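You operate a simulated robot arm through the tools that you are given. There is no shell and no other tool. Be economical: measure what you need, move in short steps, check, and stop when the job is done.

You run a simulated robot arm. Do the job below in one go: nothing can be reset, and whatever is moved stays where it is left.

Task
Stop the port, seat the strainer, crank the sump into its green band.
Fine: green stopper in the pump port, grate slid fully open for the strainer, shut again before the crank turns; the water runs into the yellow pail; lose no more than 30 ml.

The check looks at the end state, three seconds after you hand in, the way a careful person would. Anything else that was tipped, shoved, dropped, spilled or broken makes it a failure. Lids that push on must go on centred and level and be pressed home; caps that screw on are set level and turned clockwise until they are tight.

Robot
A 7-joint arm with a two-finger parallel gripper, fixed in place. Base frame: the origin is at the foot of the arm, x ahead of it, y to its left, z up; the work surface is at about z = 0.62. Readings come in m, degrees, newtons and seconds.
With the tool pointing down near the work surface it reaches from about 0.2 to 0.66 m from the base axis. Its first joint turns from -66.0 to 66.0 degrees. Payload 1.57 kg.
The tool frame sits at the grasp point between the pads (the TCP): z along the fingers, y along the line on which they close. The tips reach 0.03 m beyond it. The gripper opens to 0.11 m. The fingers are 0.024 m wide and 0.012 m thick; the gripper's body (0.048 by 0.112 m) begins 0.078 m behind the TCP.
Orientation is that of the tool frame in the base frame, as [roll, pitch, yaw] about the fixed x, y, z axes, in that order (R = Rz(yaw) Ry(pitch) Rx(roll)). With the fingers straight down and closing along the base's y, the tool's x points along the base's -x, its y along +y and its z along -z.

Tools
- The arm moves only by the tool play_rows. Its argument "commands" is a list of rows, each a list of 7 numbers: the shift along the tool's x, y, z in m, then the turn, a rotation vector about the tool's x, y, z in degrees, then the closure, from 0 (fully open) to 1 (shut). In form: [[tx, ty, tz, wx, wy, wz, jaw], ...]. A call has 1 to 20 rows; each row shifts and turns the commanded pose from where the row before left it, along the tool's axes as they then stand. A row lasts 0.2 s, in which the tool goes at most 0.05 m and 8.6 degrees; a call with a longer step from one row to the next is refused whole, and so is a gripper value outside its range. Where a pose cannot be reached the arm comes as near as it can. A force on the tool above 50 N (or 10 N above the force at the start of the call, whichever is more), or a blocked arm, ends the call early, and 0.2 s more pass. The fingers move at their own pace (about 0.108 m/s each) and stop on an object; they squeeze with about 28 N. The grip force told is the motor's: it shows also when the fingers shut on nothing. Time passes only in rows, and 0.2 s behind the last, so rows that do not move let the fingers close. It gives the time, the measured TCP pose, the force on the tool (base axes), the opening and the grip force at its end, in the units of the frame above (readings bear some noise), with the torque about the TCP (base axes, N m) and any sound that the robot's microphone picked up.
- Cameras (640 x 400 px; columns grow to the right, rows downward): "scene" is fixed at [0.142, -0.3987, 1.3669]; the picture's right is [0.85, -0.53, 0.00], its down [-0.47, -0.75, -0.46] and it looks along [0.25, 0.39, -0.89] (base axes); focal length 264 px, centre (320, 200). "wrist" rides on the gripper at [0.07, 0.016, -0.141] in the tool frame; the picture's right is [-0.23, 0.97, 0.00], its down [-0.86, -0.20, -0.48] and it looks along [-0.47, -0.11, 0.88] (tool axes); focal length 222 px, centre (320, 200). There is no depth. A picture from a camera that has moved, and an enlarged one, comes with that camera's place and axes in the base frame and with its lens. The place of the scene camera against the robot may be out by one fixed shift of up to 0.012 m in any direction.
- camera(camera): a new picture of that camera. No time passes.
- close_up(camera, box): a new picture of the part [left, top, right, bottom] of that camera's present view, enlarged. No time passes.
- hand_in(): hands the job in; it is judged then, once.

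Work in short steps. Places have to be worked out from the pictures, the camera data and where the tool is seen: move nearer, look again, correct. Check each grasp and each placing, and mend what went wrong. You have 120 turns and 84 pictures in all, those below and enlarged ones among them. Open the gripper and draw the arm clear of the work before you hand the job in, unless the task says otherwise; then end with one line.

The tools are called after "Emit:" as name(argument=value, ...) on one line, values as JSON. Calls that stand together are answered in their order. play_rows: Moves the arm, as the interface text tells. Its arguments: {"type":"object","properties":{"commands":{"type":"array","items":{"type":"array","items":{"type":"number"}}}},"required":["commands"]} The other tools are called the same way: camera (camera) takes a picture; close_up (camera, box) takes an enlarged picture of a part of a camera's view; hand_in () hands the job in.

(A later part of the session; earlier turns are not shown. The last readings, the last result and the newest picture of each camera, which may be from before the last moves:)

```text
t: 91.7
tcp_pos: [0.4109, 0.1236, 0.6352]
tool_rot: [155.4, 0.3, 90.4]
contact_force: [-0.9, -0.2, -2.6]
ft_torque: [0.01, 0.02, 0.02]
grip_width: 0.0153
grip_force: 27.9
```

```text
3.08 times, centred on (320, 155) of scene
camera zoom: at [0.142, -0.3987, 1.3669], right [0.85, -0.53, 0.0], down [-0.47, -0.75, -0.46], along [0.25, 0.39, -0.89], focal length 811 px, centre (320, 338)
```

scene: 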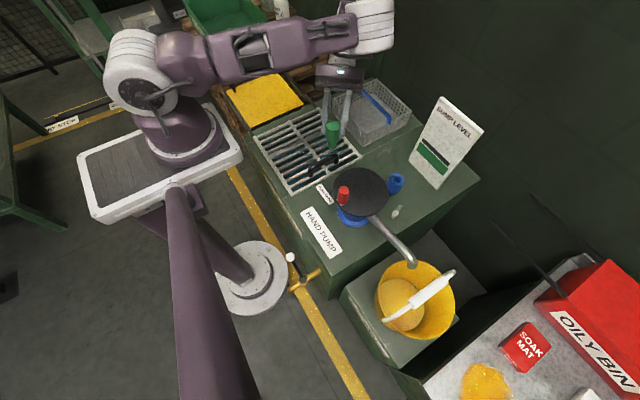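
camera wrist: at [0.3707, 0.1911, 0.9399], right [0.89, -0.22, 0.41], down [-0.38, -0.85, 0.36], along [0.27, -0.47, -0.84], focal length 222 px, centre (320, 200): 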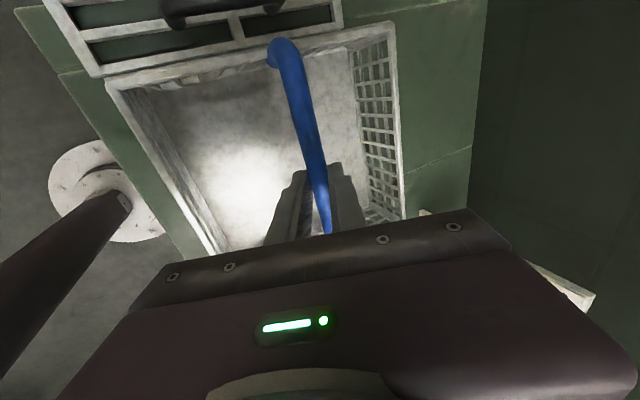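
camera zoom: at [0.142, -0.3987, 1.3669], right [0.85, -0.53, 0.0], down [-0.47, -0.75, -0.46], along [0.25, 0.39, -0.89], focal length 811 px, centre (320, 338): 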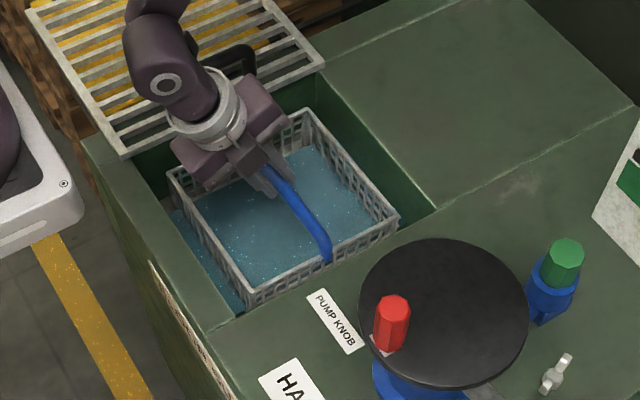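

The basket is entering the water cleanly. Continuing down slowly in 4 mm steps.

Emit:
play_rows(commands=[[0, -0.0017, 0.0036, 0, 0, 0, 0.95], [0, -0.0017, 0.0036, 0, 0, 0, 0.95], [0, -0.0017, 0.0036, 0, 0, 0, 0.95], [0, -0.0017, 0.0036, 0, 0, 0, 0.95], [0, 0, 0, 0, 0, 0, 0.95]])

```text
t: 92.9
tcp_pos: [0.4139, 0.1221, 0.6198]
tool_rot: [155.3, 0.4, 90.2]
contact_force: [1.7, -2.2, 19.9]
ft_torque: [-0.08, -0.23, -0.05]
grip_width: 0.0153
grip_force: 27.9
```

Contact with the ledges (20 N) at bar height ≈0.61, just under deck level. Easing, releasing and withdrawing.

Emit:
play_rows(commands=[[0, 0, 0, 0, 0, 0, 0.75], [0, 0, 0, 0, 0, 0, 0.55], [0, 0, 0, 0, 0, 0, 0.55], [0, 0, -0.03, 0, 0, 0, 0.55], [0, 0, -0.04, 0, 0, 0, 0.55], [0, 0, -0.04, 0, 0, 0, 0.55], [0, -0.01, -0.04, 0, 0, 0, 0.55], [0, 0, 0, 0, 0, 0, 0.55]])

Emit:
close_up(camera="scene", box=[240, 90, 400, 220])

Emit:
camera(camera="wrist")

```text
t: 94.7
tcp_pos: [0.341, 0.1244, 0.7481]
tool_rot: [155.5, 0.4, 90.3]
contact_force: [0.3, -0.8, -0.2]
ft_torque: [0.03, -0.01, 0.0]
grip_width: 0.0495
grip_force: 0.1
```

```text
3.08 times, centred on (320, 155) of scene
camera zoom: at [0.142, -0.3987, 1.3669], right [0.85, -0.53, 0.0], down [-0.47, -0.75, -0.46], along [0.25, 0.39, -0.89], focal length 811 px, centre (320, 338)
```

zoom: 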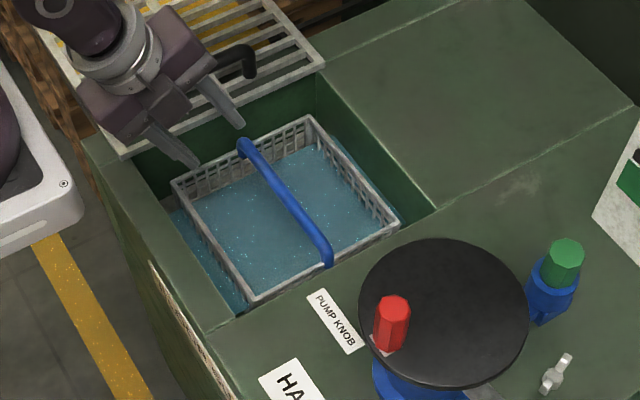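

```text
11 pictures are left
camera wrist: at [0.2961, 0.1945, 0.8836], right [0.89, -0.22, 0.41], down [-0.38, -0.85, 0.36], along [0.27, -0.47, -0.84], focal length 222 px, centre (320, 200)
```

wrist: 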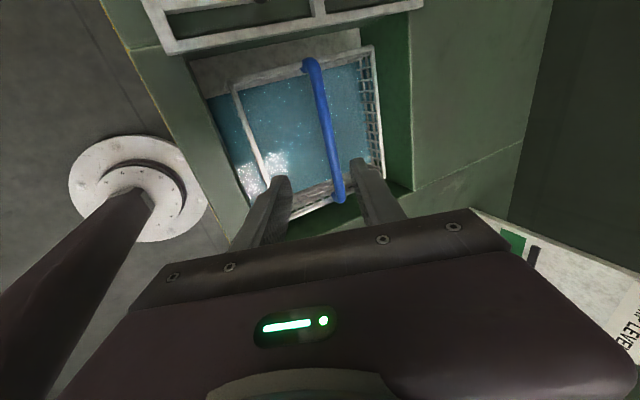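

Basket is seated and level. Now restore the vertical tool, yaw 180°, and go above the grate handle at (0.409,0.272).

Emit:
play_rows(commands=[[0, 0.0165, -0.0365, 0, 0, 0, 0.55], [0, 0.0165, -0.0365, 0, 0, 0, 0.55], [0, 0.03, 0, 8.2, 0, 0, 0.55], [0, 0.03, 0, 8.2, 0, 0, 0.55], [0, 0, 0, 8.1, 0, 0, 0.55], [0, 0, 0, 0, 0, -8.2, 0.55], [0, 0, 0, 0, 0, -8.2, 0.55], [0, 0, 0, 0, 0, -8.2, 0.55], [0, 0, 0, 0, 0, -8.2, 0.55], [0, 0, 0, 0, 0, -8.2, 0.55], [0, 0, 0, 0, 0, -8.2, 0.55], [0, 0, 0, 0, 0, -8.2, 0.55], [0, 0, 0, 0, 0, -8.2, 0.55], [0, 0, 0, 0, 0, -8.2, 0.55], [0, 0, 0, 0, 0, -8.2, 0.55], [0, 0, 0, 0, 0, -7.7, 0.55], [0, 0, 0, 0, 0, 0, 0.55]])

```text
t: 98.3
tcp_pos: [0.3957, 0.1233, 0.8531]
tool_rot: [-179.7, 0.0, -180.0]
contact_force: [0.1, 0.1, 0.0]
ft_torque: [0.0, 0.01, -0.01]
grip_width: 0.0496
grip_force: 0.0
out of reach, approached as far as the arm can: row 2
```

Emit:
play_rows(commands=[[-0.004, 0.037, 0, 0, 0, 0, 0.55], [-0.004, 0.037, 0, 0, 0, 0, 0.55], [-0.004, 0.037, 0, 0, 0, 0, 0.55], [0, 0.037, 0, 0, 0, 0, 0.55], [0, 0, 0.04, 0, 0, 0, 0.55], [0, 0, 0.04, 0, 0, 0, 0.55], [0, 0, 0, 0, 0, 0, 0.55]])

Emit:
close_up(camera="wrist", box=[200, 80, 440, 230])

```text
t: 99.9
tcp_pos: [0.4071, 0.2706, 0.7726]
tool_rot: [-179.7, -0.1, 180.0]
contact_force: [0.2, 0.8, 0.1]
ft_torque: [-0.01, 0.0, 0.01]
grip_width: 0.0493
grip_force: 0.0
```

```text
2.67 times, centred on (320, 155) of wrist
camera zoom: at [0.3371, 0.287, 0.9131], right [0.23, 0.97, 0.0], down [0.85, -0.2, 0.48], along [0.47, -0.11, -0.88], focal length 592 px, centre (320, 320)
```

zoom: 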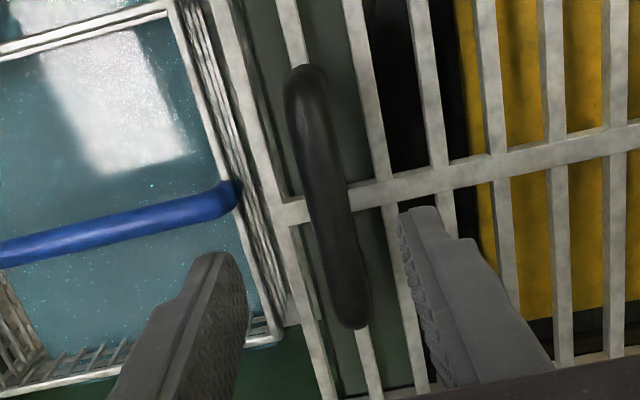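

Handle is between the fingers. Descending and gripping.

Emit:
play_rows(commands=[[0, 0, 0.04, 0, 0, 0, 0.55], [0, 0, 0.03, 0, 0, 0, 0.55], [0, 0, 0.019, 0, 0, 0, 0.55], [0, 0, 0, 0, 0, 0, 0.8], [0, 0, 0, 0, 0, 0, 0.95], [0, 0, 0, 0, 0, 0, 0.95]])

Emit:
play_rows(commands=[[0, -0.008, 0, 0, 0, 0, 0.95], [0, -0.015, 0, 0, 0, 0, 0.95], [0, -0.02, 0, 0, 0, 0, 0.95], [0, -0.02, 0, 0, 0, 0, 0.95], [0, -0.02, 0, 0, 0, 0, 0.95], [0, -0.02, 0, 0, 0, 0, 0.95], [0, 0, 0, 0, 0, 0, 0.95]])

```text
t: 101.3
tcp_pos: [0.4078, 0.2698, 0.6828]
tool_rot: [-179.7, 0.0, -179.9]
contact_force: [-0.9, 1.8, -7.8]
ft_torque: [0.03, -0.87, 0.03]
grip_width: 0.0174
grip_force: 32.6
```

```text
t: 102.9
tcp_pos: [0.4072, 0.1675, 0.6813]
tool_rot: [-179.5, -0.1, -179.9]
contact_force: [-16.3, -0.2, -7.3]
ft_torque: [0.06, 0.1, 0.07]
grip_width: 0.0178
grip_force: 32.5
```

Sliding back freely over the basket. Continuing to closed (y≈0.009).

Emit:
play_rows(commands=[[0.001, -0.02, 0, 0, 0, 0, 0.95], [0, -0.02, 0, 0, 0, 0, 0.95], [0, -0.02, 0, 0, 0, 0, 0.95], [0, -0.02, 0, 0, 0, 0, 0.95], [0, -0.02, 0, 0, 0, 0, 0.95], [0, -0.02, 0, 0, 0, 0, 0.95], [0, -0.015, 0, 0, 0, 0, 0.95], [0, -0.012, 0, 0, 0, 0, 0.95], [0, 0, 0, 0, 0, 0, 0.95]])

Emit:
play_rows(commands=[[0, -0.005, 0, 0, 0, 0, 0.95], [0, -0.004, 0, 0, 0, 0, 0.95], [0, -0.004, 0, 0, 0, 0, 0.95], [0, 0, 0, 0, 0, 0, 0.95]])

```text
t: 104.9
tcp_pos: [0.4081, 0.0209, 0.6839]
tool_rot: [-179.6, 0.1, 180.0]
contact_force: [19.8, -0.8, 6.5]
ft_torque: [0.01, -0.34, 0.07]
grip_width: 0.0179
grip_force: 31.9
```

```text
t: 105.9
tcp_pos: [0.4068, 0.0092, 0.6841]
tool_rot: [180.0, 0.0, -179.9]
contact_force: [20.8, 22.3, 3.8]
ft_torque: [0.29, -0.35, -0.11]
grip_width: 0.0177
grip_force: 32.4
```

Grate closed against its stop (y=0.009). Releasing, rising, and moving to look at the crank disc and knob.

Emit:
play_rows(commands=[[0, 0, 0, 0, 0, 0, 0.7], [0, 0, 0, 0, 0, 0, 0.55], [0, 0, -0.03, 0, 0, 0, 0.55], [0, 0, -0.04, 0, 0, 0, 0.55], [0, 0, -0.04, 0, 0, 0, 0.8], [0, 0, -0.04, 0, 0, 0, 1], [0, 0, -0.04, 0, 0, 0, 1], [0.005, -0.035, 0, 0, 0, 0, 1], [0.005, -0.035, 0, 0, 0, 0, 1], [0.005, -0.035, 0, 0, 0, 0, 1], [0, -0.035, 0, 0, 0, 0, 1], [0, 0, 0, 0, 0, 0, 1]])

Emit:
camera(camera="wrist")

Emit:
close_up(camera="scene", box=[250, 90, 470, 250])

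```text
t: 108.5
tcp_pos: [0.3948, -0.1299, 0.873]
tool_rot: [-179.7, 0.0, 180.0]
contact_force: [0.0, -1.1, -0.4]
ft_torque: [0.03, 0.03, 0.0]
grip_width: 0.0
grip_force: 21.0
```

```text
9 pictures are left
camera wrist: at [0.3248, -0.1131, 1.0139], right [0.23, 0.97, -0.01], down [0.85, -0.2, 0.48], along [0.47, -0.11, -0.88], focal length 222 px, centre (320, 200)
```

wrist: 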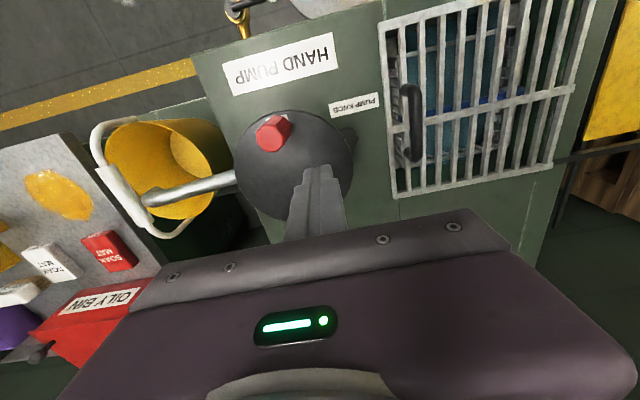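

```text
2.50 times, centred on (360, 170) of scene
camera zoom: at [0.1419, -0.3987, 1.3669], right [0.85, -0.53, 0.0], down [-0.47, -0.75, -0.46], along [0.25, 0.39, -0.89], focal length 659 px, centre (220, 275)
```

zoom: 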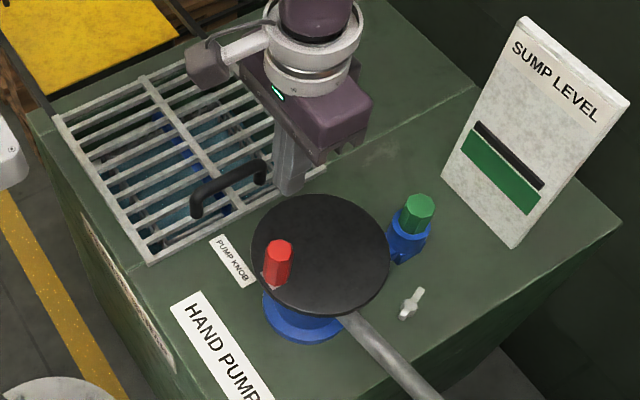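

Port stopped, strainer in, grate shut. Disc centre ≈(0.415,-0.168), top ≈0.75; knob at (0.357,-0.168), top ≈0.82. I'll use the closed fingers as a pusher on a 58 mm circle behind the knob; first a clockwise quarter turn.

Emit:
play_rows(commands=[[0.0105, -0.0395, 0, 0, 0, 0, 1], [0.0105, -0.0395, 0, 0, 0, 0, 1], [0, 0, 0, 0, 0, 0, 1], [0, 0, 0.04, 0, 0, 0, 1], [0, 0, 0.036, 0, 0, 0, 1], [0, 0, 0, 0, 0, 0, 1]])

Emit:
play_rows(commands=[[0.0092, 0.012, 0, 0, 0, 0, 1], [0.0058, 0.014, 0, 0, 0, 0, 1], [0.002, 0.015, 0, 0, 0, 0, 1], [-0.002, 0.015, 0, 0, 0, 0, 1], [-0.0058, 0.014, 0, 0, 0, 0, 1], [-0.0092, 0.012, 0, 0, 0, 0, 1], [0, 0, 0, 0, 0, 0, 1]])

```text
t: 109.9
tcp_pos: [0.3749, -0.2122, 0.7999]
tool_rot: [-179.6, 0.0, 179.9]
contact_force: [-0.1, 1.1, 0.2]
ft_torque: [0.02, -0.01, 0.03]
grip_width: 0.0
grip_force: 20.7
```

```text
t: 110.8
tcp_pos: [0.357, -0.1784, 0.8016]
tool_rot: [-178.7, 0.8, 179.0]
contact_force: [-1.8, -8.8, 3.5]
ft_torque: [0.06, -0.03, -0.02]
grip_width: 0.0
grip_force: 21.4
stopped in row 4: the force on the tool passed its limit at 69 N (the readings are from after the stop); the commanded pose is now the measured one
```

Emit:
close_up(camera="scene", box=[300, 90, 480, 250])

```text
2.50 times, centred on (390, 170) of scene
camera zoom: at [0.1419, -0.3989, 1.3669], right [0.85, -0.53, 0.0], down [-0.47, -0.75, -0.46], along [0.25, 0.39, -0.89], focal length 659 px, centre (145, 275)
```

zoom: 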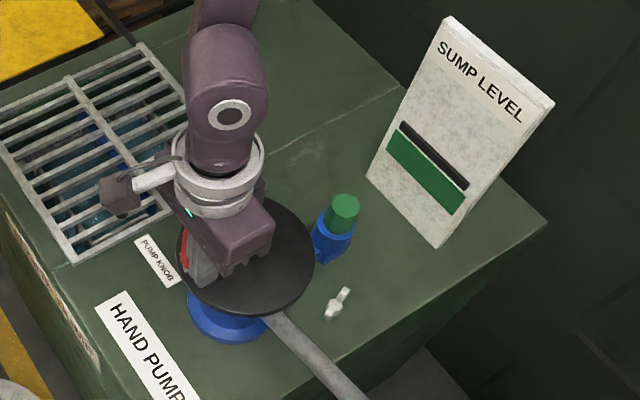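

The knob did advance ~20° clockwise; the stop came from pushing too fast. Continuing at half speed.

Emit:
play_rows(commands=[[0.0008, 0.0076, 0, 0, 0, 0, 1], [-0.0002, 0.0076, 0, 0, 0, 0, 1], [-0.0012, 0.0075, 0, 0, 0, 0, 1], [-0.0021, 0.0073, 0, 0, 0, 0, 1], [-0.0031, 0.007, 0, 0, 0, 0, 1], [-0.0039, 0.0065, 0, 0, 0, 0, 1], [-0.0048, 0.0059, 0, 0, 0, 0, 1], [-0.0055, 0.0053, 0, 0, 0, 0, 1], [-0.0061, 0.0045, 0, 0, 0, 0, 1], [-0.0067, 0.0037, 0, 0, 0, 0, 1], [-0.0071, 0.0028, 0, 0, 0, 0, 1], [-0.0074, 0.0018, 0, 0, 0, 0, 1]])

```text
t: 111.2
tcp_pos: [0.3573, -0.1773, 0.8022]
tool_rot: [-178.0, 0.9, 178.4]
contact_force: [-3.1, -7.8, 5.6]
ft_torque: [0.14, -0.03, 0.02]
grip_width: 0.0
grip_force: 21.2
stopped in row 2: the force on the tool passed its limit at 58 N (the readings are from after the stop); the commanded pose is now the measured one
```

Clockwise is blocked almost rigidly after ~19°. I'll lift over the knob and try counter-clockwise gently from the other side.

Emit:
play_rows(commands=[[0, -0.008, 0, 0, 0, 0, 1], [0, 0, -0.03, -2, 0.9, -1.6, 1], [0, 0, -0.04, 0, 0, 0, 1], [-0.014, 0.036, 0, 0, 0, 0, 1], [-0.014, 0.037, 0, 0, 0, 0, 1], [0, 0, 0, 0, 0, 0, 1], [0, 0, 0.04, 0, 0, 0, 1], [0, 0, 0.03, 0, 0, 0, 1], [0, 0, 0, 0, 0, 0, 1]])

Emit:
close_up(camera="scene", box=[310, 150, 410, 230])

```text
t: 113.2
tcp_pos: [0.3832, -0.1079, 0.8]
tool_rot: [-180.0, 0.1, -179.9]
contact_force: [-0.1, 0.3, -0.8]
ft_torque: [0.01, -0.01, -0.04]
grip_width: 0.0002
grip_force: 20.8
```

```text
5.00 times, centred on (360, 190) of scene
camera zoom: at [0.142, -0.3987, 1.3669], right [0.85, -0.53, 0.0], down [-0.47, -0.75, -0.46], along [0.25, 0.39, -0.89], focal length 1318 px, centre (120, 250)
```

zoom: 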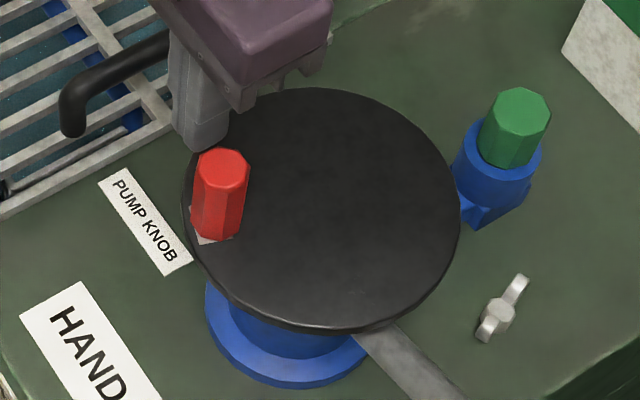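

The knob moved ~18° clockwise. Pushing counter-clockwise slowly now.

Emit:
play_rows(commands=[[-0.0047, -0.0088, 0, 0, 0, 0, 1], [0.0044, -0.0026, 0, 0, 0, 0, 1], [0.0042, -0.003, 0, 0, 0, 0, 1], [0.0039, -0.0033, 0, 0, 0, 0, 1], [0.0036, -0.0036, 0, 0, 0, 0, 1], [0.0032, -0.0039, 0, 0, 0, 0, 1], [0.0029, -0.0042, 0, 0, 0, 0, 1], [0.0025, -0.0044, 0, 0, 0, 0, 1], [0.0021, -0.0046, 0, 0, 0, 0, 1], [0.0017, -0.0048, 0, 0, 0, 0, 1], [0.0013, -0.0049, 0, 0, 0, 0, 1], [0.0008, -0.005, 0, 0, 0, 0, 1], [0.0004, -0.0051, 0, 0, 0, 0, 1], [0, 0, 0, 0, 0, 0, 1]])

```text
t: 116.2
tcp_pos: [0.3567, -0.1692, 0.8015]
tool_rot: [-180.0, 0.0, -179.9]
contact_force: [-0.4, 1.2, -0.3]
ft_torque: [-0.01, 0.0, 0.0]
grip_width: 0.0
grip_force: 20.8
```

Counter-clockwise turns easily (≈0 N). Continuing CCW for a quarter turn, then check level and spout.

Emit:
play_rows(commands=[[-0.0006, -0.0076, 0, 0, 0, 0, 1], [-0.0016, -0.0074, 0, 0, 0, 0, 1], [-0.0026, -0.0072, 0, 0, 0, 0, 1], [-0.0035, -0.0068, 0, 0, 0, 0, 1], [-0.0043, -0.0062, 0, 0, 0, 0, 1], [-0.0051, -0.0056, 0, 0, 0, 0, 1], [-0.0058, -0.0049, 0, 0, 0, 0, 1], [-0.0064, -0.0041, 0, 0, 0, 0, 1], [-0.0069, -0.0032, 0, 0, 0, 0, 1], [-0.0072, -0.0023, 0, 0, 0, 0, 1], [-0.0075, -0.0014, 0, 0, 0, 0, 1], [-0.0076, -0.0004, 0, 0, 0, 0, 1], [0, 0, 0, 0, 0, 0, 1]])

Emit:
close_up(camera="scene", box=[310, 90, 490, 310])

```text
t: 119.0
tcp_pos: [0.4178, -0.2237, 0.8026]
tool_rot: [180.0, 0.1, -179.9]
contact_force: [-1.5, -0.5, 0.0]
ft_torque: [0.0, 0.05, -0.02]
grip_width: 0.0
grip_force: 21.3
```

```text
1.82 times, centred on (400, 200) of scene
camera zoom: at [0.1419, -0.3987, 1.3669], right [0.85, -0.53, 0.0], down [-0.47, -0.75, -0.46], along [0.25, 0.39, -0.89], focal length 479 px, centre (174, 200)
```

zoom: 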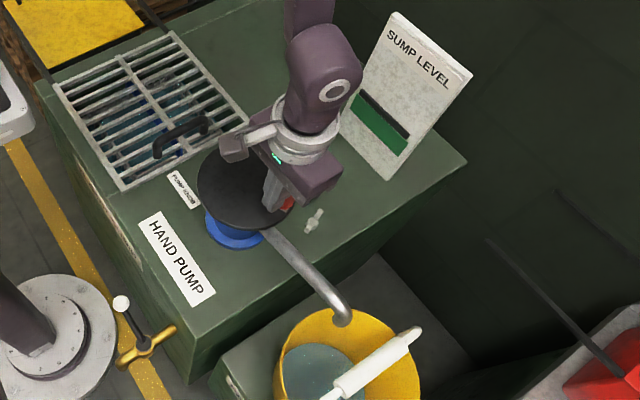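

Water is in the pail, so it's pumping. Zooming on the gauge before continuing.

Emit:
close_up(camera="scene", box=[400, 90, 490, 190])

```text
4.00 times, centred on (445, 140) of scene
camera zoom: at [0.1419, -0.3987, 1.3669], right [0.85, -0.53, 0.0], down [-0.47, -0.75, -0.46], along [0.25, 0.39, -0.89], focal length 1054 px, centre (-180, 440)
```

zoom: 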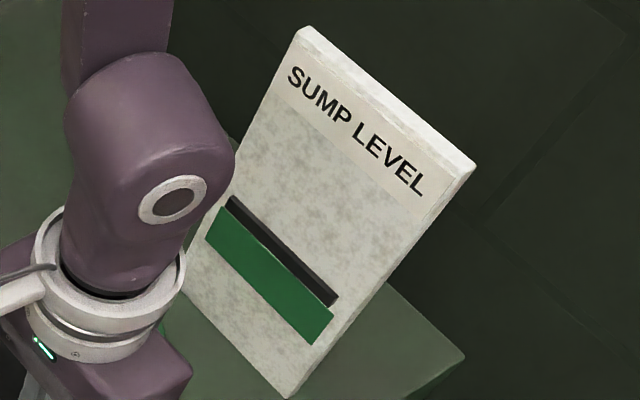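

The bar dropped ~2 px, now touching the green band; roughly another turn is needed. Cranking 180° CCW more, then check.

Emit:
play_rows(commands=[[-0.0076, 0.0006, 0, 0, 0, 0, 1], [-0.0074, 0.0016, 0, 0, 0, 0, 1], [-0.0072, 0.0026, 0, 0, 0, 0, 1], [-0.0068, 0.0035, 0, 0, 0, 0, 1], [-0.0062, 0.0043, 0, 0, 0, 0, 1], [-0.0056, 0.0051, 0, 0, 0, 0, 1], [-0.0049, 0.0058, 0, 0, 0, 0, 1], [-0.0041, 0.0064, 0, 0, 0, 0, 1], [-0.0032, 0.0069, 0, 0, 0, 0, 1], [-0.0023, 0.0072, 0, 0, 0, 0, 1], [-0.0014, 0.0075, 0, 0, 0, 0, 1], [-0.0004, 0.0076, 0, 0, 0, 0, 1], [0, 0, 0, 0, 0, 0, 1]])

Emit:
play_rows(commands=[[0.0006, 0.0076, 0, 0, 0, 0, 1], [0.0016, 0.0074, 0, 0, 0, 0, 1], [0.0026, 0.0072, 0, 0, 0, 0, 1], [0.0035, 0.0068, 0, 0, 0, 0, 1], [0.0043, 0.0062, 0, 0, 0, 0, 1], [0.0051, 0.0056, 0, 0, 0, 0, 1], [0.0058, 0.0049, 0, 0, 0, 0, 1], [0.0064, 0.0041, 0, 0, 0, 0, 1], [0.0069, 0.0032, 0, 0, 0, 0, 1], [0.0072, 0.0023, 0, 0, 0, 0, 1], [0.0075, 0.0014, 0, 0, 0, 0, 1], [0.0076, 0.0004, 0, 0, 0, 0, 1], [0, 0, 0, 0, 0, 0, 1], [0, 0, 0, 0, 0, 0, 1], [0, 0, 0, 0, 0, 0, 1]])

Emit:
close_up(camera="scene", box=[310, 90, 490, 310])

```text
t: 121.8
tcp_pos: [0.4742, -0.1676, 0.803]
tool_rot: [-179.9, 0.2, 179.9]
contact_force: [-5.2, -0.7, 17.6]
ft_torque: [0.21, 0.0, 0.15]
grip_width: 0.0
grip_force: 21.5
stopped in row 13: the force on the tool passed its limit at 51 N (the readings are from after the stop); the commanded pose is now the measured one
```

```text
t: 122.8
tcp_pos: [0.4661, -0.1489, 0.804]
tool_rot: [-179.6, -0.3, 179.8]
contact_force: [-3.1, -4.2, 6.8]
ft_torque: [0.1, -0.02, 0.1]
grip_width: 0.0001
grip_force: 21.5
stopped in row 4: the force on the tool passed its limit at 54 N (the readings are from after the stop); the commanded pose is now the measured one
```

```text
1.82 times, centred on (400, 200) of scene
camera zoom: at [0.1418, -0.3987, 1.3669], right [0.85, -0.53, 0.0], down [-0.47, -0.75, -0.46], along [0.25, 0.39, -0.89], focal length 479 px, centre (174, 200)
```

zoom: 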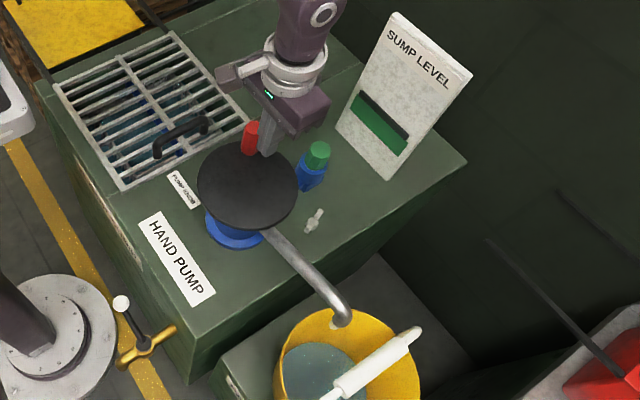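

Knob is now at ~53°; resistance rises with speed, so I continue CCW at a quarter of the speed.

Emit:
play_rows(commands=[[0.0014, 0.0034, 0, 0, 0, 0, 1], [0.0016, 0.0033, 0, 0, 0, 0, 1], [0.0018, 0.0032, 0, 0, 0, 0, 1], [0.002, 0.0031, 0, 0, 0, 0, 1], [0.0022, 0.003, 0, 0, 0, 0, 1], [0.0024, 0.0028, 0, 0, 0, 0, 1], [0.0026, 0.0026, 0, 0, 0, 0, 1], [0.0028, 0.0025, 0, 0, 0, 0, 1], [0.0029, 0.0023, 0, 0, 0, 0, 1], [0.0031, 0.0021, 0, 0, 0, 0, 1], [0.0032, 0.0019, 0, 0, 0, 0, 1], [0.0033, 0.0017, 0, 0, 0, 0, 1], [0.0034, 0.0015, 0, 0, 0, 0, 1], [0.0035, 0.0013, 0, 0, 0, 0, 1], [0.0036, 0.001, 0, 0, 0, 0, 1], [0.0036, 0.0008, 0, 0, 0, 0, 1], [0.0037, 0.0005, 0, 0, 0, 0, 1], [0.0037, 0.0003, 0, 0, 0, 0, 1]])

```text
t: 124.1
tcp_pos: [0.455, -0.1317, 0.8029]
tool_rot: [-179.4, -0.1, 179.7]
contact_force: [-2.3, -2.6, 11.7]
ft_torque: [0.15, 0.09, 0.13]
grip_width: 0.0001
grip_force: 20.7
stopped in row 6: the force on the tool passed its limit at 51 N (the readings are from after the stop); the commanded pose is now the measured one
```

Emit:
play_rows(commands=[[0.0017, 0.0016, 0, 0, 0, 0, 1], [0.0017, 0.0016, 0, 0, 0, 0, 1], [0.0017, 0.0016, 0, 0, 0, 0, 1], [0.0017, 0.0016, 0, 0, 0, 0, 1], [0.002, 0.0013, 0, 0, 0, 0, 1], [0.002, 0.0013, 0, 0, 0, 0, 1], [0.002, 0.0013, 0, 0, 0, 0, 1], [0.002, 0.0013, 0, 0, 0, 0, 1], [0.0022, 0.001, 0, 0, 0, 0, 1], [0.0022, 0.001, 0, 0, 0, 0, 1], [0.0022, 0.001, 0, 0, 0, 0, 1], [0.0022, 0.001, 0, 0, 0, 0, 1], [0.0023, 0.0006, 0, 0, 0, 0, 1], [0.0023, 0.0006, 0, 0, 0, 0, 1], [0.0023, 0.0006, 0, 0, 0, 0, 1], [0.0023, 0.0006, 0, 0, 0, 0, 1], [0.0024, 0.0002, 0, 0, 0, 0, 1], [0.0024, 0.0002, 0, 0, 0, 0, 1], [0.0024, 0.0002, 0, 0, 0, 0, 1], [0.0024, 0.0002, 0, 0, 0, 0, 1]])

```text
t: 128.3
tcp_pos: [0.4126, -0.1132, 0.8025]
tool_rot: [-179.4, -0.1, 179.8]
contact_force: [2.4, 0.5, 1.8]
ft_torque: [-0.03, -0.05, -0.01]
grip_width: 0.0
grip_force: 21.2
```

Smooth at this pace. Another 60° CCW, then read the gauge.

Emit:
play_rows(commands=[[0.003, -0.0004, 0, 0, 0, 0, 1], [0.003, -0.0004, 0, 0, 0, 0, 1], [0.003, -0.0004, 0, 0, 0, 0, 1], [0.003, -0.0004, 0, 0, 0, 0, 1], [0.0028, -0.001, 0, 0, 0, 0, 1], [0.0028, -0.001, 0, 0, 0, 0, 1], [0.0028, -0.001, 0, 0, 0, 0, 1], [0.0028, -0.001, 0, 0, 0, 0, 1], [0.0025, -0.0016, 0, 0, 0, 0, 1], [0.0025, -0.0016, 0, 0, 0, 0, 1], [0.0025, -0.0016, 0, 0, 0, 0, 1], [0.0025, -0.0016, 0, 0, 0, 0, 1], [0.0022, -0.0021, 0, 0, 0, 0, 1], [0.0022, -0.0021, 0, 0, 0, 0, 1], [0.0022, -0.0021, 0, 0, 0, 0, 1], [0.0022, -0.0021, 0, 0, 0, 0, 1], [0.0017, -0.0025, 0, 0, 0, 0, 1], [0.0017, -0.0025, 0, 0, 0, 0, 1], [0.0017, -0.0025, 0, 0, 0, 0, 1], [0.0017, -0.0025, 0, 0, 0, 0, 1]])

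Emit:
close_up(camera="scene", box=[340, 90, 490, 250])

```text
t: 132.5
tcp_pos: [0.3634, -0.1441, 0.8038]
tool_rot: [-179.5, -0.2, 179.8]
contact_force: [0.0, 2.4, -1.7]
ft_torque: [0.11, 0.01, 0.01]
grip_width: 0.0
grip_force: 21.3
```

```text
2.50 times, centred on (415, 170) of scene
camera zoom: at [0.142, -0.3986, 1.3669], right [0.85, -0.53, 0.0], down [-0.47, -0.75, -0.46], along [0.25, 0.39, -0.89], focal length 659 px, centre (82, 275)
```

zoom: 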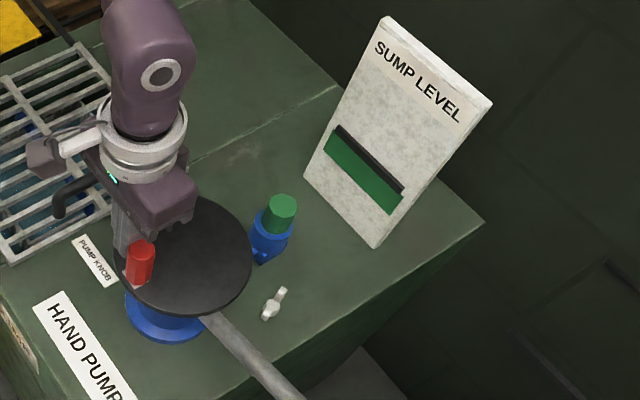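

One net turn moved the bar ~3–4 px; it now touches the band's top, and about one more turn should centre it. Continuing CCW at the smooth pace, 120°.

Emit:
play_rows(commands=[[0.001, -0.0028, 0, 0, 0, 0, 1], [0.001, -0.0028, 0, 0, 0, 0, 1], [0.001, -0.0028, 0, 0, 0, 0, 1], [0.001, -0.0028, 0, 0, 0, 0, 1], [0.0004, -0.003, 0, 0, 0, 0, 1], [0.0004, -0.003, 0, 0, 0, 0, 1], [0.0004, -0.003, 0, 0, 0, 0, 1], [0.0004, -0.003, 0, 0, 0, 0, 1], [-0.0003, -0.003, 0, 0, 0, 0, 1], [-0.0003, -0.003, 0, 0, 0, 0, 1], [-0.0003, -0.003, 0, 0, 0, 0, 1], [-0.0003, -0.003, 0, 0, 0, 0, 1], [-0.0009, -0.0029, 0, 0, 0, 0, 1], [-0.0009, -0.0029, 0, 0, 0, 0, 1], [-0.0009, -0.0029, 0, 0, 0, 0, 1], [-0.0009, -0.0029, 0, 0, 0, 0, 1], [-0.0015, -0.0026, 0, 0, 0, 0, 1], [-0.0015, -0.0026, 0, 0, 0, 0, 1], [-0.0015, -0.0026, 0, 0, 0, 0, 1], [-0.0015, -0.0026, 0, 0, 0, 0, 1]])

Emit:
play_rows(commands=[[-0.002, -0.0023, 0, 0, 0, 0, 1], [-0.002, -0.0023, 0, 0, 0, 0, 1], [-0.002, -0.0023, 0, 0, 0, 0, 1], [-0.002, -0.0023, 0, 0, 0, 0, 1], [-0.0024, -0.0018, 0, 0, 0, 0, 1], [-0.0024, -0.0018, 0, 0, 0, 0, 1], [-0.0024, -0.0018, 0, 0, 0, 0, 1], [-0.0024, -0.0018, 0, 0, 0, 0, 1], [-0.0027, -0.0013, 0, 0, 0, 0, 1], [-0.0027, -0.0013, 0, 0, 0, 0, 1], [-0.0027, -0.0013, 0, 0, 0, 0, 1], [-0.0027, -0.0013, 0, 0, 0, 0, 1], [-0.0029, -0.0007, 0, 0, 0, 0, 1], [-0.0029, -0.0007, 0, 0, 0, 0, 1], [-0.0029, -0.0007, 0, 0, 0, 0, 1], [-0.0029, -0.0007, 0, 0, 0, 0, 1], [-0.003, -0.0001, 0, 0, 0, 0, 1], [-0.003, -0.0001, 0, 0, 0, 0, 1], [-0.003, -0.0001, 0, 0, 0, 0, 1], [-0.003, -0.0001, 0, 0, 0, 0, 1]])

```text
t: 136.7
tcp_pos: [0.3684, -0.2011, 0.8054]
tool_rot: [-179.4, -0.2, 179.8]
contact_force: [-2.5, 2.4, -2.0]
ft_torque: [-0.02, 0.07, -0.01]
grip_width: 0.0
grip_force: 20.9
```

```text
t: 140.9
tcp_pos: [0.4203, -0.226, 0.8048]
tool_rot: [-179.5, -0.1, 179.8]
contact_force: [-1.8, 0.7, -0.3]
ft_torque: [-0.01, -0.03, 0.01]
grip_width: 0.0
grip_force: 21.0
```

On track. Next ~110°, slower through the stiff sector.

Emit:
play_rows(commands=[[-0.0029, 0.0006, 0, 0, 0, 0, 1], [-0.0029, 0.0006, 0, 0, 0, 0, 1], [-0.0029, 0.0006, 0, 0, 0, 0, 1], [-0.0029, 0.0006, 0, 0, 0, 0, 1], [-0.0028, 0.0012, 0, 0, 0, 0, 1], [-0.0028, 0.0012, 0, 0, 0, 0, 1], [-0.0028, 0.0012, 0, 0, 0, 0, 1], [-0.0028, 0.0012, 0, 0, 0, 0, 1], [-0.0025, 0.0017, 0, 0, 0, 0, 1], [-0.0025, 0.0017, 0, 0, 0, 0, 1], [-0.0025, 0.0017, 0, 0, 0, 0, 1], [-0.0025, 0.0017, 0, 0, 0, 0, 1], [-0.002, 0.0022, 0, 0, 0, 0, 1], [-0.002, 0.0022, 0, 0, 0, 0, 1], [-0.002, 0.0022, 0, 0, 0, 0, 1], [-0.002, 0.0022, 0, 0, 0, 0, 1], [-0.0015, 0.0026, 0, 0, 0, 0, 1], [-0.0015, 0.0026, 0, 0, 0, 0, 1], [-0.0015, 0.0026, 0, 0, 0, 0, 1], [-0.0015, 0.0026, 0, 0, 0, 0, 1]])

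Emit:
play_rows(commands=[[-0.0008, 0.0023, 0, 0, 0, 0, 1], [-0.0008, 0.0023, 0, 0, 0, 0, 1], [-0.0008, 0.0023, 0, 0, 0, 0, 1], [-0.0008, 0.0023, 0, 0, 0, 0, 1], [-0.0008, 0.0023, 0, 0, 0, 0, 1], [-0.0003, 0.0024, 0, 0, 0, 0, 1], [-0.0003, 0.0024, 0, 0, 0, 0, 1], [-0.0003, 0.0024, 0, 0, 0, 0, 1], [-0.0003, 0.0024, 0, 0, 0, 0, 1], [-0.0003, 0.0024, 0, 0, 0, 0, 1], [0.0002, 0.0024, 0, 0, 0, 0, 1], [0.0002, 0.0024, 0, 0, 0, 0, 1], [0.0002, 0.0024, 0, 0, 0, 0, 1], [0.0002, 0.0024, 0, 0, 0, 0, 1], [0.0002, 0.0024, 0, 0, 0, 0, 1], [0.0007, 0.0023, 0, 0, 0, 0, 1], [0.0007, 0.0023, 0, 0, 0, 0, 1], [0.0007, 0.0023, 0, 0, 0, 0, 1], [0.0007, 0.0023, 0, 0, 0, 0, 1], [0.0007, 0.0023, 0, 0, 0, 0, 1]])

```text
t: 145.1
tcp_pos: [0.4686, -0.1921, 0.8032]
tool_rot: [-179.5, -0.1, 179.8]
contact_force: [-0.8, -1.9, 2.7]
ft_torque: [0.07, -0.03, -0.02]
grip_width: 0.0002
grip_force: 21.1
```

```text
t: 149.3
tcp_pos: [0.4695, -0.1457, 0.8039]
tool_rot: [-179.5, -0.1, 179.7]
contact_force: [-1.7, -4.2, 7.5]
ft_torque: [0.13, 0.07, 0.09]
grip_width: 0.0002
grip_force: 21.0
```

Emit:
play_rows(commands=[[0.0011, 0.0021, 0, 0, 0, 0, 1], [0.0011, 0.0021, 0, 0, 0, 0, 1], [0.0011, 0.0021, 0, 0, 0, 0, 1], [0.0011, 0.0021, 0, 0, 0, 0, 1], [0.0011, 0.0021, 0, 0, 0, 0, 1], [0.0015, 0.0018, 0, 0, 0, 0, 1], [0.0015, 0.0018, 0, 0, 0, 0, 1], [0.0015, 0.0018, 0, 0, 0, 0, 1], [0.0015, 0.0018, 0, 0, 0, 0, 1], [0.0015, 0.0018, 0, 0, 0, 0, 1], [0.0019, 0.0015, 0, 0, 0, 0, 1], [0.0019, 0.0015, 0, 0, 0, 0, 1], [0.0019, 0.0015, 0, 0, 0, 0, 1], [0.0019, 0.0015, 0, 0, 0, 0, 1], [0.0019, 0.0015, 0, 0, 0, 0, 1], [0.0022, 0.0011, 0, 0, 0, 0, 1], [0.0022, 0.0011, 0, 0, 0, 0, 1], [0.0022, 0.0011, 0, 0, 0, 0, 1], [0.0022, 0.0011, 0, 0, 0, 0, 1], [0.0022, 0.0011, 0, 0, 0, 0, 1]])

Emit:
play_rows(commands=[[0.0023, 0.0006, 0, 0, 0, 0, 1], [0.0023, 0.0006, 0, 0, 0, 0, 1], [0.0023, 0.0006, 0, 0, 0, 0, 1], [0.0023, 0.0006, 0, 0, 0, 0, 1], [0.0023, 0.0006, 0, 0, 0, 0, 1], [0.0024, 0.0001, 0, 0, 0, 0, 1], [0.0024, 0.0001, 0, 0, 0, 0, 1], [0.0024, 0.0001, 0, 0, 0, 0, 1], [0.0024, 0.0001, 0, 0, 0, 0, 1], [0.0024, 0.0001, 0, 0, 0, 0, 1], [0.0024, -0.0004, 0, 0, 0, 0, 1], [0.0024, -0.0004, 0, 0, 0, 0, 1], [0.0024, -0.0004, 0, 0, 0, 0, 1], [0.0024, -0.0004, 0, 0, 0, 0, 1], [0.0024, -0.0004, 0, 0, 0, 0, 1], [0.0022, -0.0009, 0, 0, 0, 0, 1], [0.0022, -0.0009, 0, 0, 0, 0, 1], [0.0022, -0.0009, 0, 0, 0, 0, 1], [0.0022, -0.0009, 0, 0, 0, 0, 1], [0.0022, -0.0009, 0, 0, 0, 0, 1]])

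Emit:
close_up(camera="scene", box=[400, 90, 490, 190])

```text
t: 153.5
tcp_pos: [0.4369, -0.1122, 0.8034]
tool_rot: [-179.5, -0.1, 179.7]
contact_force: [1.6, -0.3, 0.5]
ft_torque: [-0.01, -0.05, -0.01]
grip_width: 0.0
grip_force: 21.2
```

```text
t: 157.7
tcp_pos: [0.3888, -0.1166, 0.8027]
tool_rot: [-179.5, -0.2, 179.6]
contact_force: [1.2, 2.3, 2.9]
ft_torque: [-0.03, 0.04, -0.02]
grip_width: 0.0
grip_force: 21.6
```

```text
4.00 times, centred on (445, 140) of scene
camera zoom: at [0.142, -0.3986, 1.3669], right [0.85, -0.53, 0.0], down [-0.47, -0.75, -0.46], along [0.25, 0.39, -0.89], focal length 1054 px, centre (-180, 440)
```

zoom: 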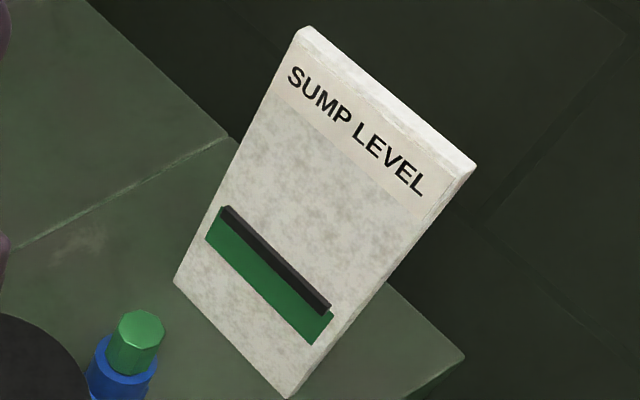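

The bar has dropped onto the band's upper edge; roughly 1.5 more turns should bring it well inside. Continuing CCW, 180°.

Emit:
play_rows(commands=[[0.0025, -0.0016, 0, 0, 0, 0, 1], [0.0025, -0.0016, 0, 0, 0, 0, 1], [0.0025, -0.0016, 0, 0, 0, 0, 1], [0.0025, -0.0016, 0, 0, 0, 0, 1], [0.0021, -0.0021, 0, 0, 0, 0, 1], [0.0021, -0.0021, 0, 0, 0, 0, 1], [0.0021, -0.0021, 0, 0, 0, 0, 1], [0.0021, -0.0021, 0, 0, 0, 0, 1], [0.0016, -0.0025, 0, 0, 0, 0, 1], [0.0016, -0.0025, 0, 0, 0, 0, 1], [0.0016, -0.0025, 0, 0, 0, 0, 1], [0.0016, -0.0025, 0, 0, 0, 0, 1], [0.0011, -0.0028, 0, 0, 0, 0, 1], [0.0011, -0.0028, 0, 0, 0, 0, 1], [0.0011, -0.0028, 0, 0, 0, 0, 1], [0.0011, -0.0028, 0, 0, 0, 0, 1], [0.0005, -0.003, 0, 0, 0, 0, 1], [0.0005, -0.003, 0, 0, 0, 0, 1], [0.0005, -0.003, 0, 0, 0, 0, 1], [0.0005, -0.003, 0, 0, 0, 0, 1]])

Emit:
play_rows(commands=[[-0.0002, -0.003, 0, 0, 0, 0, 1], [-0.0002, -0.003, 0, 0, 0, 0, 1], [-0.0002, -0.003, 0, 0, 0, 0, 1], [-0.0002, -0.003, 0, 0, 0, 0, 1], [-0.0008, -0.0029, 0, 0, 0, 0, 1], [-0.0008, -0.0029, 0, 0, 0, 0, 1], [-0.0008, -0.0029, 0, 0, 0, 0, 1], [-0.0008, -0.0029, 0, 0, 0, 0, 1], [-0.0014, -0.0027, 0, 0, 0, 0, 1], [-0.0014, -0.0027, 0, 0, 0, 0, 1], [-0.0014, -0.0027, 0, 0, 0, 0, 1], [-0.0014, -0.0027, 0, 0, 0, 0, 1], [-0.0019, -0.0023, 0, 0, 0, 0, 1], [-0.0019, -0.0023, 0, 0, 0, 0, 1], [-0.0019, -0.0023, 0, 0, 0, 0, 1], [-0.0019, -0.0023, 0, 0, 0, 0, 1], [-0.0023, -0.0019, 0, 0, 0, 0, 1], [-0.0023, -0.0019, 0, 0, 0, 0, 1], [-0.0023, -0.0019, 0, 0, 0, 0, 1], [-0.0023, -0.0019, 0, 0, 0, 0, 1]])

Emit:
play_rows(commands=[[-0.0027, -0.0014, 0, 0, 0, 0, 1], [-0.0027, -0.0014, 0, 0, 0, 0, 1], [-0.0027, -0.0014, 0, 0, 0, 0, 1], [-0.0027, -0.0014, 0, 0, 0, 0, 1], [-0.0029, -0.0008, 0, 0, 0, 0, 1], [-0.0029, -0.0008, 0, 0, 0, 0, 1], [-0.0029, -0.0008, 0, 0, 0, 0, 1], [-0.0029, -0.0008, 0, 0, 0, 0, 1], [-0.003, -0.0002, 0, 0, 0, 0, 1], [-0.003, -0.0002, 0, 0, 0, 0, 1], [-0.003, -0.0002, 0, 0, 0, 0, 1], [-0.003, -0.0002, 0, 0, 0, 0, 1], [-0.003, 0.0005, 0, 0, 0, 0, 1], [-0.003, 0.0005, 0, 0, 0, 0, 1], [-0.003, 0.0005, 0, 0, 0, 0, 1], [-0.003, 0.0005, 0, 0, 0, 0, 1], [-0.0028, 0.0011, 0, 0, 0, 0, 1], [-0.0028, 0.0011, 0, 0, 0, 0, 1], [-0.0028, 0.0011, 0, 0, 0, 0, 1], [-0.0028, 0.0011, 0, 0, 0, 0, 1]])

```text
t: 161.9
tcp_pos: [0.3585, -0.1645, 0.8048]
tool_rot: [-179.6, -0.1, 179.7]
contact_force: [0.5, 2.6, 1.1]
ft_torque: [0.05, -0.05, 0.01]
grip_width: 0.0
grip_force: 21.6
```

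```text
t: 166.1
tcp_pos: [0.3845, -0.2155, 0.8039]
tool_rot: [-179.5, -0.2, 179.9]
contact_force: [-1.9, -0.5, 1.2]
ft_torque: [-0.02, 0.0, 0.01]
grip_width: 0.0001
grip_force: 21.8
```

```text
t: 170.3
tcp_pos: [0.4412, -0.2183, 0.8029]
tool_rot: [-179.6, -0.2, 179.8]
contact_force: [-4.1, 0.7, 2.0]
ft_torque: [0.02, -0.07, 0.04]
grip_width: 0.0002
grip_force: 21.6
```

On track at φ≈297°. Another 180°, slow through the stiff sector.

Emit:
play_rows(commands=[[-0.0025, 0.0016, 0, 0, 0, 0, 1], [-0.0025, 0.0016, 0, 0, 0, 0, 1], [-0.0025, 0.0016, 0, 0, 0, 0, 1], [-0.0025, 0.0016, 0, 0, 0, 0, 1], [-0.0021, 0.0021, 0, 0, 0, 0, 1], [-0.0021, 0.0021, 0, 0, 0, 0, 1], [-0.0021, 0.0021, 0, 0, 0, 0, 1], [-0.0021, 0.0021, 0, 0, 0, 0, 1], [-0.0016, 0.0025, 0, 0, 0, 0, 1], [-0.0016, 0.0025, 0, 0, 0, 0, 1], [-0.0016, 0.0025, 0, 0, 0, 0, 1], [-0.0016, 0.0025, 0, 0, 0, 0, 1], [-0.0009, 0.0022, 0, 0, 0, 0, 1], [-0.0009, 0.0022, 0, 0, 0, 0, 1], [-0.0009, 0.0022, 0, 0, 0, 0, 1], [-0.0009, 0.0022, 0, 0, 0, 0, 1], [-0.0009, 0.0022, 0, 0, 0, 0, 1]])

Emit:
play_rows(commands=[[-0.0004, 0.0024, 0, 0, 0, 0, 1], [-0.0004, 0.0024, 0, 0, 0, 0, 1], [-0.0004, 0.0024, 0, 0, 0, 0, 1], [-0.0004, 0.0024, 0, 0, 0, 0, 1], [-0.0004, 0.0024, 0, 0, 0, 0, 1], [0.0001, 0.0024, 0, 0, 0, 0, 1], [0.0001, 0.0024, 0, 0, 0, 0, 1], [0.0001, 0.0024, 0, 0, 0, 0, 1], [0.0001, 0.0024, 0, 0, 0, 0, 1], [0.0001, 0.0024, 0, 0, 0, 0, 1], [0.0006, 0.0023, 0, 0, 0, 0, 1], [0.0006, 0.0023, 0, 0, 0, 0, 1], [0.0006, 0.0023, 0, 0, 0, 0, 1], [0.0006, 0.0023, 0, 0, 0, 0, 1], [0.0006, 0.0023, 0, 0, 0, 0, 1], [0.0011, 0.0021, 0, 0, 0, 0, 1], [0.0011, 0.0021, 0, 0, 0, 0, 1], [0.0011, 0.0021, 0, 0, 0, 0, 1], [0.0011, 0.0021, 0, 0, 0, 0, 1], [0.0011, 0.0021, 0, 0, 0, 0, 1]])

Emit:
play_rows(commands=[[0.0015, 0.0019, 0, 0, 0, 0, 1], [0.0015, 0.0019, 0, 0, 0, 0, 1], [0.0015, 0.0019, 0, 0, 0, 0, 1], [0.0015, 0.0019, 0, 0, 0, 0, 1], [0.0015, 0.0019, 0, 0, 0, 0, 1], [0.0019, 0.0015, 0, 0, 0, 0, 1], [0.0019, 0.0015, 0, 0, 0, 0, 1], [0.0019, 0.0015, 0, 0, 0, 0, 1], [0.0019, 0.0015, 0, 0, 0, 0, 1], [0.0019, 0.0015, 0, 0, 0, 0, 1], [0.0021, 0.0011, 0, 0, 0, 0, 1], [0.0021, 0.0011, 0, 0, 0, 0, 1], [0.0021, 0.0011, 0, 0, 0, 0, 1], [0.0021, 0.0011, 0, 0, 0, 0, 1], [0.0021, 0.0011, 0, 0, 0, 0, 1], [0.0023, 0.0006, 0, 0, 0, 0, 1], [0.0023, 0.0006, 0, 0, 0, 0, 1], [0.0023, 0.0006, 0, 0, 0, 0, 1], [0.0023, 0.0006, 0, 0, 0, 0, 1], [0.0023, 0.0006, 0, 0, 0, 0, 1]])

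```text
t: 173.9
tcp_pos: [0.4719, -0.1805, 0.8036]
tool_rot: [-179.5, 0.0, 179.8]
contact_force: [0.4, -1.3, -1.9]
ft_torque: [0.01, 0.0, -0.01]
grip_width: 0.0002
grip_force: 21.6
```

```text
t: 178.1
tcp_pos: [0.465, -0.137, 0.8029]
tool_rot: [-179.5, 0.1, 179.8]
contact_force: [-6.2, -16.3, 38.4]
ft_torque: [0.58, 0.46, 0.44]
grip_width: 0.0001
grip_force: 21.7
```

```text
t: 178.5
tcp_pos: [0.4646, -0.1356, 0.8037]
tool_rot: [-179.3, 0.1, 179.8]
contact_force: [-1.8, -2.3, 10.9]
ft_torque: [0.16, 0.12, 0.08]
grip_width: 0.0
grip_force: 20.6
stopped in row 2: the force on the tool passed its limit at 53 N (the readings are from after the stop); the commanded pose is now the measured one
```

The load is mainly upward, at knob-top height: the knob is catching under the step in the fingers. Backing off, raising 12 mm and continuing from φ≈33°.

Emit:
play_rows(commands=[[-0.0015, -0.0022, 0, 0, 0, 0, 1], [0, 0, -0.012, 0, 0, 0, 1], [0.0013, 0.0021, 0, 0, 0, 0, 1], [0.0013, 0.0021, 0, 0, 0, 0, 1], [0.0015, 0.0019, 0, 0, 0, 0, 1], [0.0015, 0.0019, 0, 0, 0, 0, 1], [0.0015, 0.0019, 0, 0, 0, 0, 1], [0.0015, 0.0019, 0, 0, 0, 0, 1], [0.0019, 0.0015, 0, 0, 0, 0, 1], [0.0019, 0.0015, 0, 0, 0, 0, 1], [0.0019, 0.0015, 0, 0, 0, 0, 1], [0.0019, 0.0015, 0, 0, 0, 0, 1], [0.0019, 0.0015, 0, 0, 0, 0, 1], [0.0021, 0.0011, 0, 0, 0, 0, 1], [0.0021, 0.0011, 0, 0, 0, 0, 1], [0.0021, 0.0011, 0, 0, 0, 0, 1], [0.0021, 0.0011, 0, 0, 0, 0, 1], [0.0021, 0.0011, 0, 0, 0, 0, 1]])

```text
t: 182.3
tcp_pos: [0.4364, -0.1117, 0.8152]
tool_rot: [-179.4, 0.0, 179.8]
contact_force: [2.3, -0.4, -1.0]
ft_torque: [-0.02, -0.05, 0.0]
grip_width: 0.0
grip_force: 21.2
```

Smooth now. Another ~224° CCW, then the last gauge reading.

Emit:
play_rows(commands=[[0.0043, 0.0003, 0, 0, 0, 0, 1], [0.0043, 0.0003, 0, 0, 0, 0, 1], [0.0043, 0.0003, 0, 0, 0, 0, 1], [0.0043, 0.0003, 0, 0, 0, 0, 1], [0.0041, -0.0002, 0, 0, 0, 0, 1], [0.0041, -0.0002, 0, 0, 0, 0, 1], [0.0041, -0.0002, 0, 0, 0, 0, 1], [0.0041, -0.0002, 0, 0, 0, 0, 1], [0.0039, -0.0013, 0, 0, 0, 0, 1], [0.0039, -0.0013, 0, 0, 0, 0, 1], [0.0039, -0.0013, 0, 0, 0, 0, 1], [0.0039, -0.0013, 0, 0, 0, 0, 1], [0.0034, -0.0024, 0, 0, 0, 0, 1], [0.0034, -0.0024, 0, 0, 0, 0, 1], [0.0034, -0.0024, 0, 0, 0, 0, 1], [0.0034, -0.0024, 0, 0, 0, 0, 1], [0.0026, -0.0032, 0, 0, 0, 0, 1], [0.0026, -0.0032, 0, 0, 0, 0, 1], [0.0026, -0.0032, 0, 0, 0, 0, 1], [0.0026, -0.0032, 0, 0, 0, 0, 1]])

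Emit:
play_rows(commands=[[0.0016, -0.0038, 0, 0, 0, 0, 1], [0.0016, -0.0038, 0, 0, 0, 0, 1], [0.0016, -0.0038, 0, 0, 0, 0, 1], [0.0016, -0.0038, 0, 0, 0, 0, 1], [0.0005, -0.0041, 0, 0, 0, 0, 1], [0.0005, -0.0041, 0, 0, 0, 0, 1], [0.0005, -0.0041, 0, 0, 0, 0, 1], [0.0005, -0.0041, 0, 0, 0, 0, 1], [-0.0006, -0.0041, 0, 0, 0, 0, 1], [-0.0006, -0.0041, 0, 0, 0, 0, 1], [-0.0006, -0.0041, 0, 0, 0, 0, 1], [-0.0006, -0.0041, 0, 0, 0, 0, 1], [-0.0017, -0.0037, 0, 0, 0, 0, 1], [-0.0017, -0.0037, 0, 0, 0, 0, 1], [-0.0017, -0.0037, 0, 0, 0, 0, 1], [-0.0017, -0.0037, 0, 0, 0, 0, 1], [-0.0027, -0.0031, 0, 0, 0, 0, 1], [-0.0027, -0.0031, 0, 0, 0, 0, 1], [-0.0027, -0.0031, 0, 0, 0, 0, 1], [-0.0027, -0.0031, 0, 0, 0, 0, 1]])

Emit:
play_rows(commands=[[-0.0034, -0.0022, 0, 0, 0, 0, 1], [-0.0034, -0.0022, 0, 0, 0, 0, 1], [-0.0034, -0.0022, 0, 0, 0, 0, 1], [-0.0034, -0.0022, 0, 0, 0, 0, 1], [-0.0039, -0.0012, 0, 0, 0, 0, 1], [-0.0039, -0.0012, 0, 0, 0, 0, 1], [-0.0039, -0.0012, 0, 0, 0, 0, 1], [-0.0039, -0.0012, 0, 0, 0, 0, 1], [-0.0041, -0.0001, 0, 0, 0, 0, 1], [-0.0041, -0.0001, 0, 0, 0, 0, 1], [-0.0041, -0.0001, 0, 0, 0, 0, 1], [-0.0041, -0.0001, 0, 0, 0, 0, 1], [-0.004, 0.0011, 0, 0, 0, 0, 1], [-0.004, 0.0011, 0, 0, 0, 0, 1], [-0.004, 0.0011, 0, 0, 0, 0, 1], [-0.004, 0.0011, 0, 0, 0, 0, 1]])

```text
t: 186.5
tcp_pos: [0.3647, -0.1388, 0.8145]
tool_rot: [-179.4, 0.0, 179.8]
contact_force: [0.7, 0.8, -2.1]
ft_torque: [0.07, 0.04, 0.0]
grip_width: 0.0
grip_force: 21.6
```

```text
t: 190.7
tcp_pos: [0.3743, -0.2145, 0.8165]
tool_rot: [-179.4, -0.1, 179.8]
contact_force: [-0.9, 0.8, -0.3]
ft_torque: [0.02, 0.01, -0.01]
grip_width: 0.0002
grip_force: 21.3
```

```text
t: 194.1
tcp_pos: [0.4365, -0.2257, 0.8148]
tool_rot: [-179.3, 0.1, 179.7]
contact_force: [-2.9, -0.9, 2.7]
ft_torque: [0.03, -0.01, 0.02]
grip_width: 0.0001
grip_force: 21.4
```

Emit:
close_up(camera="scene", box=[400, 90, 490, 190])

```text
4.00 times, centred on (445, 140) of scene
camera zoom: at [0.1419, -0.3987, 1.3669], right [0.85, -0.53, 0.0], down [-0.47, -0.75, -0.46], along [0.25, 0.39, -0.89], focal length 1054 px, centre (-180, 440)
```

zoom: 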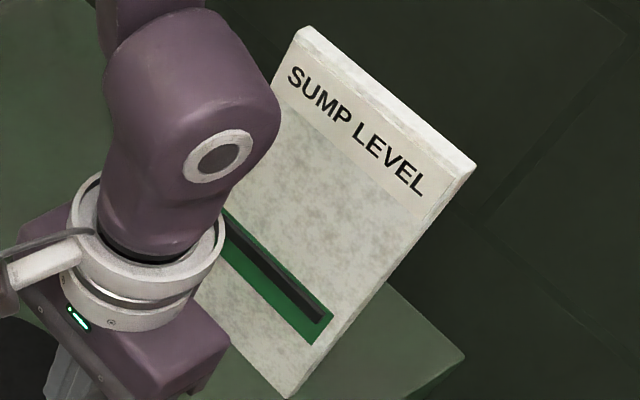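

The bar is now fully inside the band, in its upper half (centre ~1/3 down). About 320° more will centre it; that uses no more pictures.

Emit:
play_rows(commands=[[-0.0032, 0.0029, 0, 0, 0, 0, 1], [-0.0032, 0.0029, 0, 0, 0, 0, 1], [-0.0032, 0.0029, 0, 0, 0, 0, 1], [-0.0032, 0.0029, 0, 0, 0, 0, 1], [-0.0029, 0.0028, 0, 0, 0, 0, 1], [-0.0029, 0.0028, 0, 0, 0, 0, 1], [-0.0029, 0.0028, 0, 0, 0, 0, 1], [-0.0029, 0.0028, 0, 0, 0, 0, 1], [-0.002, 0.0036, 0, 0, 0, 0, 1], [-0.002, 0.0036, 0, 0, 0, 0, 1], [-0.002, 0.0036, 0, 0, 0, 0, 1], [-0.002, 0.0036, 0, 0, 0, 0, 1], [-0.001, 0.004, 0, 0, 0, 0, 1], [-0.001, 0.004, 0, 0, 0, 0, 1], [-0.001, 0.004, 0, 0, 0, 0, 1], [-0.001, 0.004, 0, 0, 0, 0, 1], [0.0001, 0.0041, 0, 0, 0, 0, 1], [0.0001, 0.0041, 0, 0, 0, 0, 1], [0.0001, 0.0041, 0, 0, 0, 0, 1], [0.0001, 0.0041, 0, 0, 0, 0, 1]])

```text
t: 198.3
tcp_pos: [0.4739, -0.1547, 0.8137]
tool_rot: [-179.4, 0.0, 179.7]
contact_force: [0.6, -2.2, 2.5]
ft_torque: [-0.03, 0.0, 0.04]
grip_width: 0.0
grip_force: 21.2
```

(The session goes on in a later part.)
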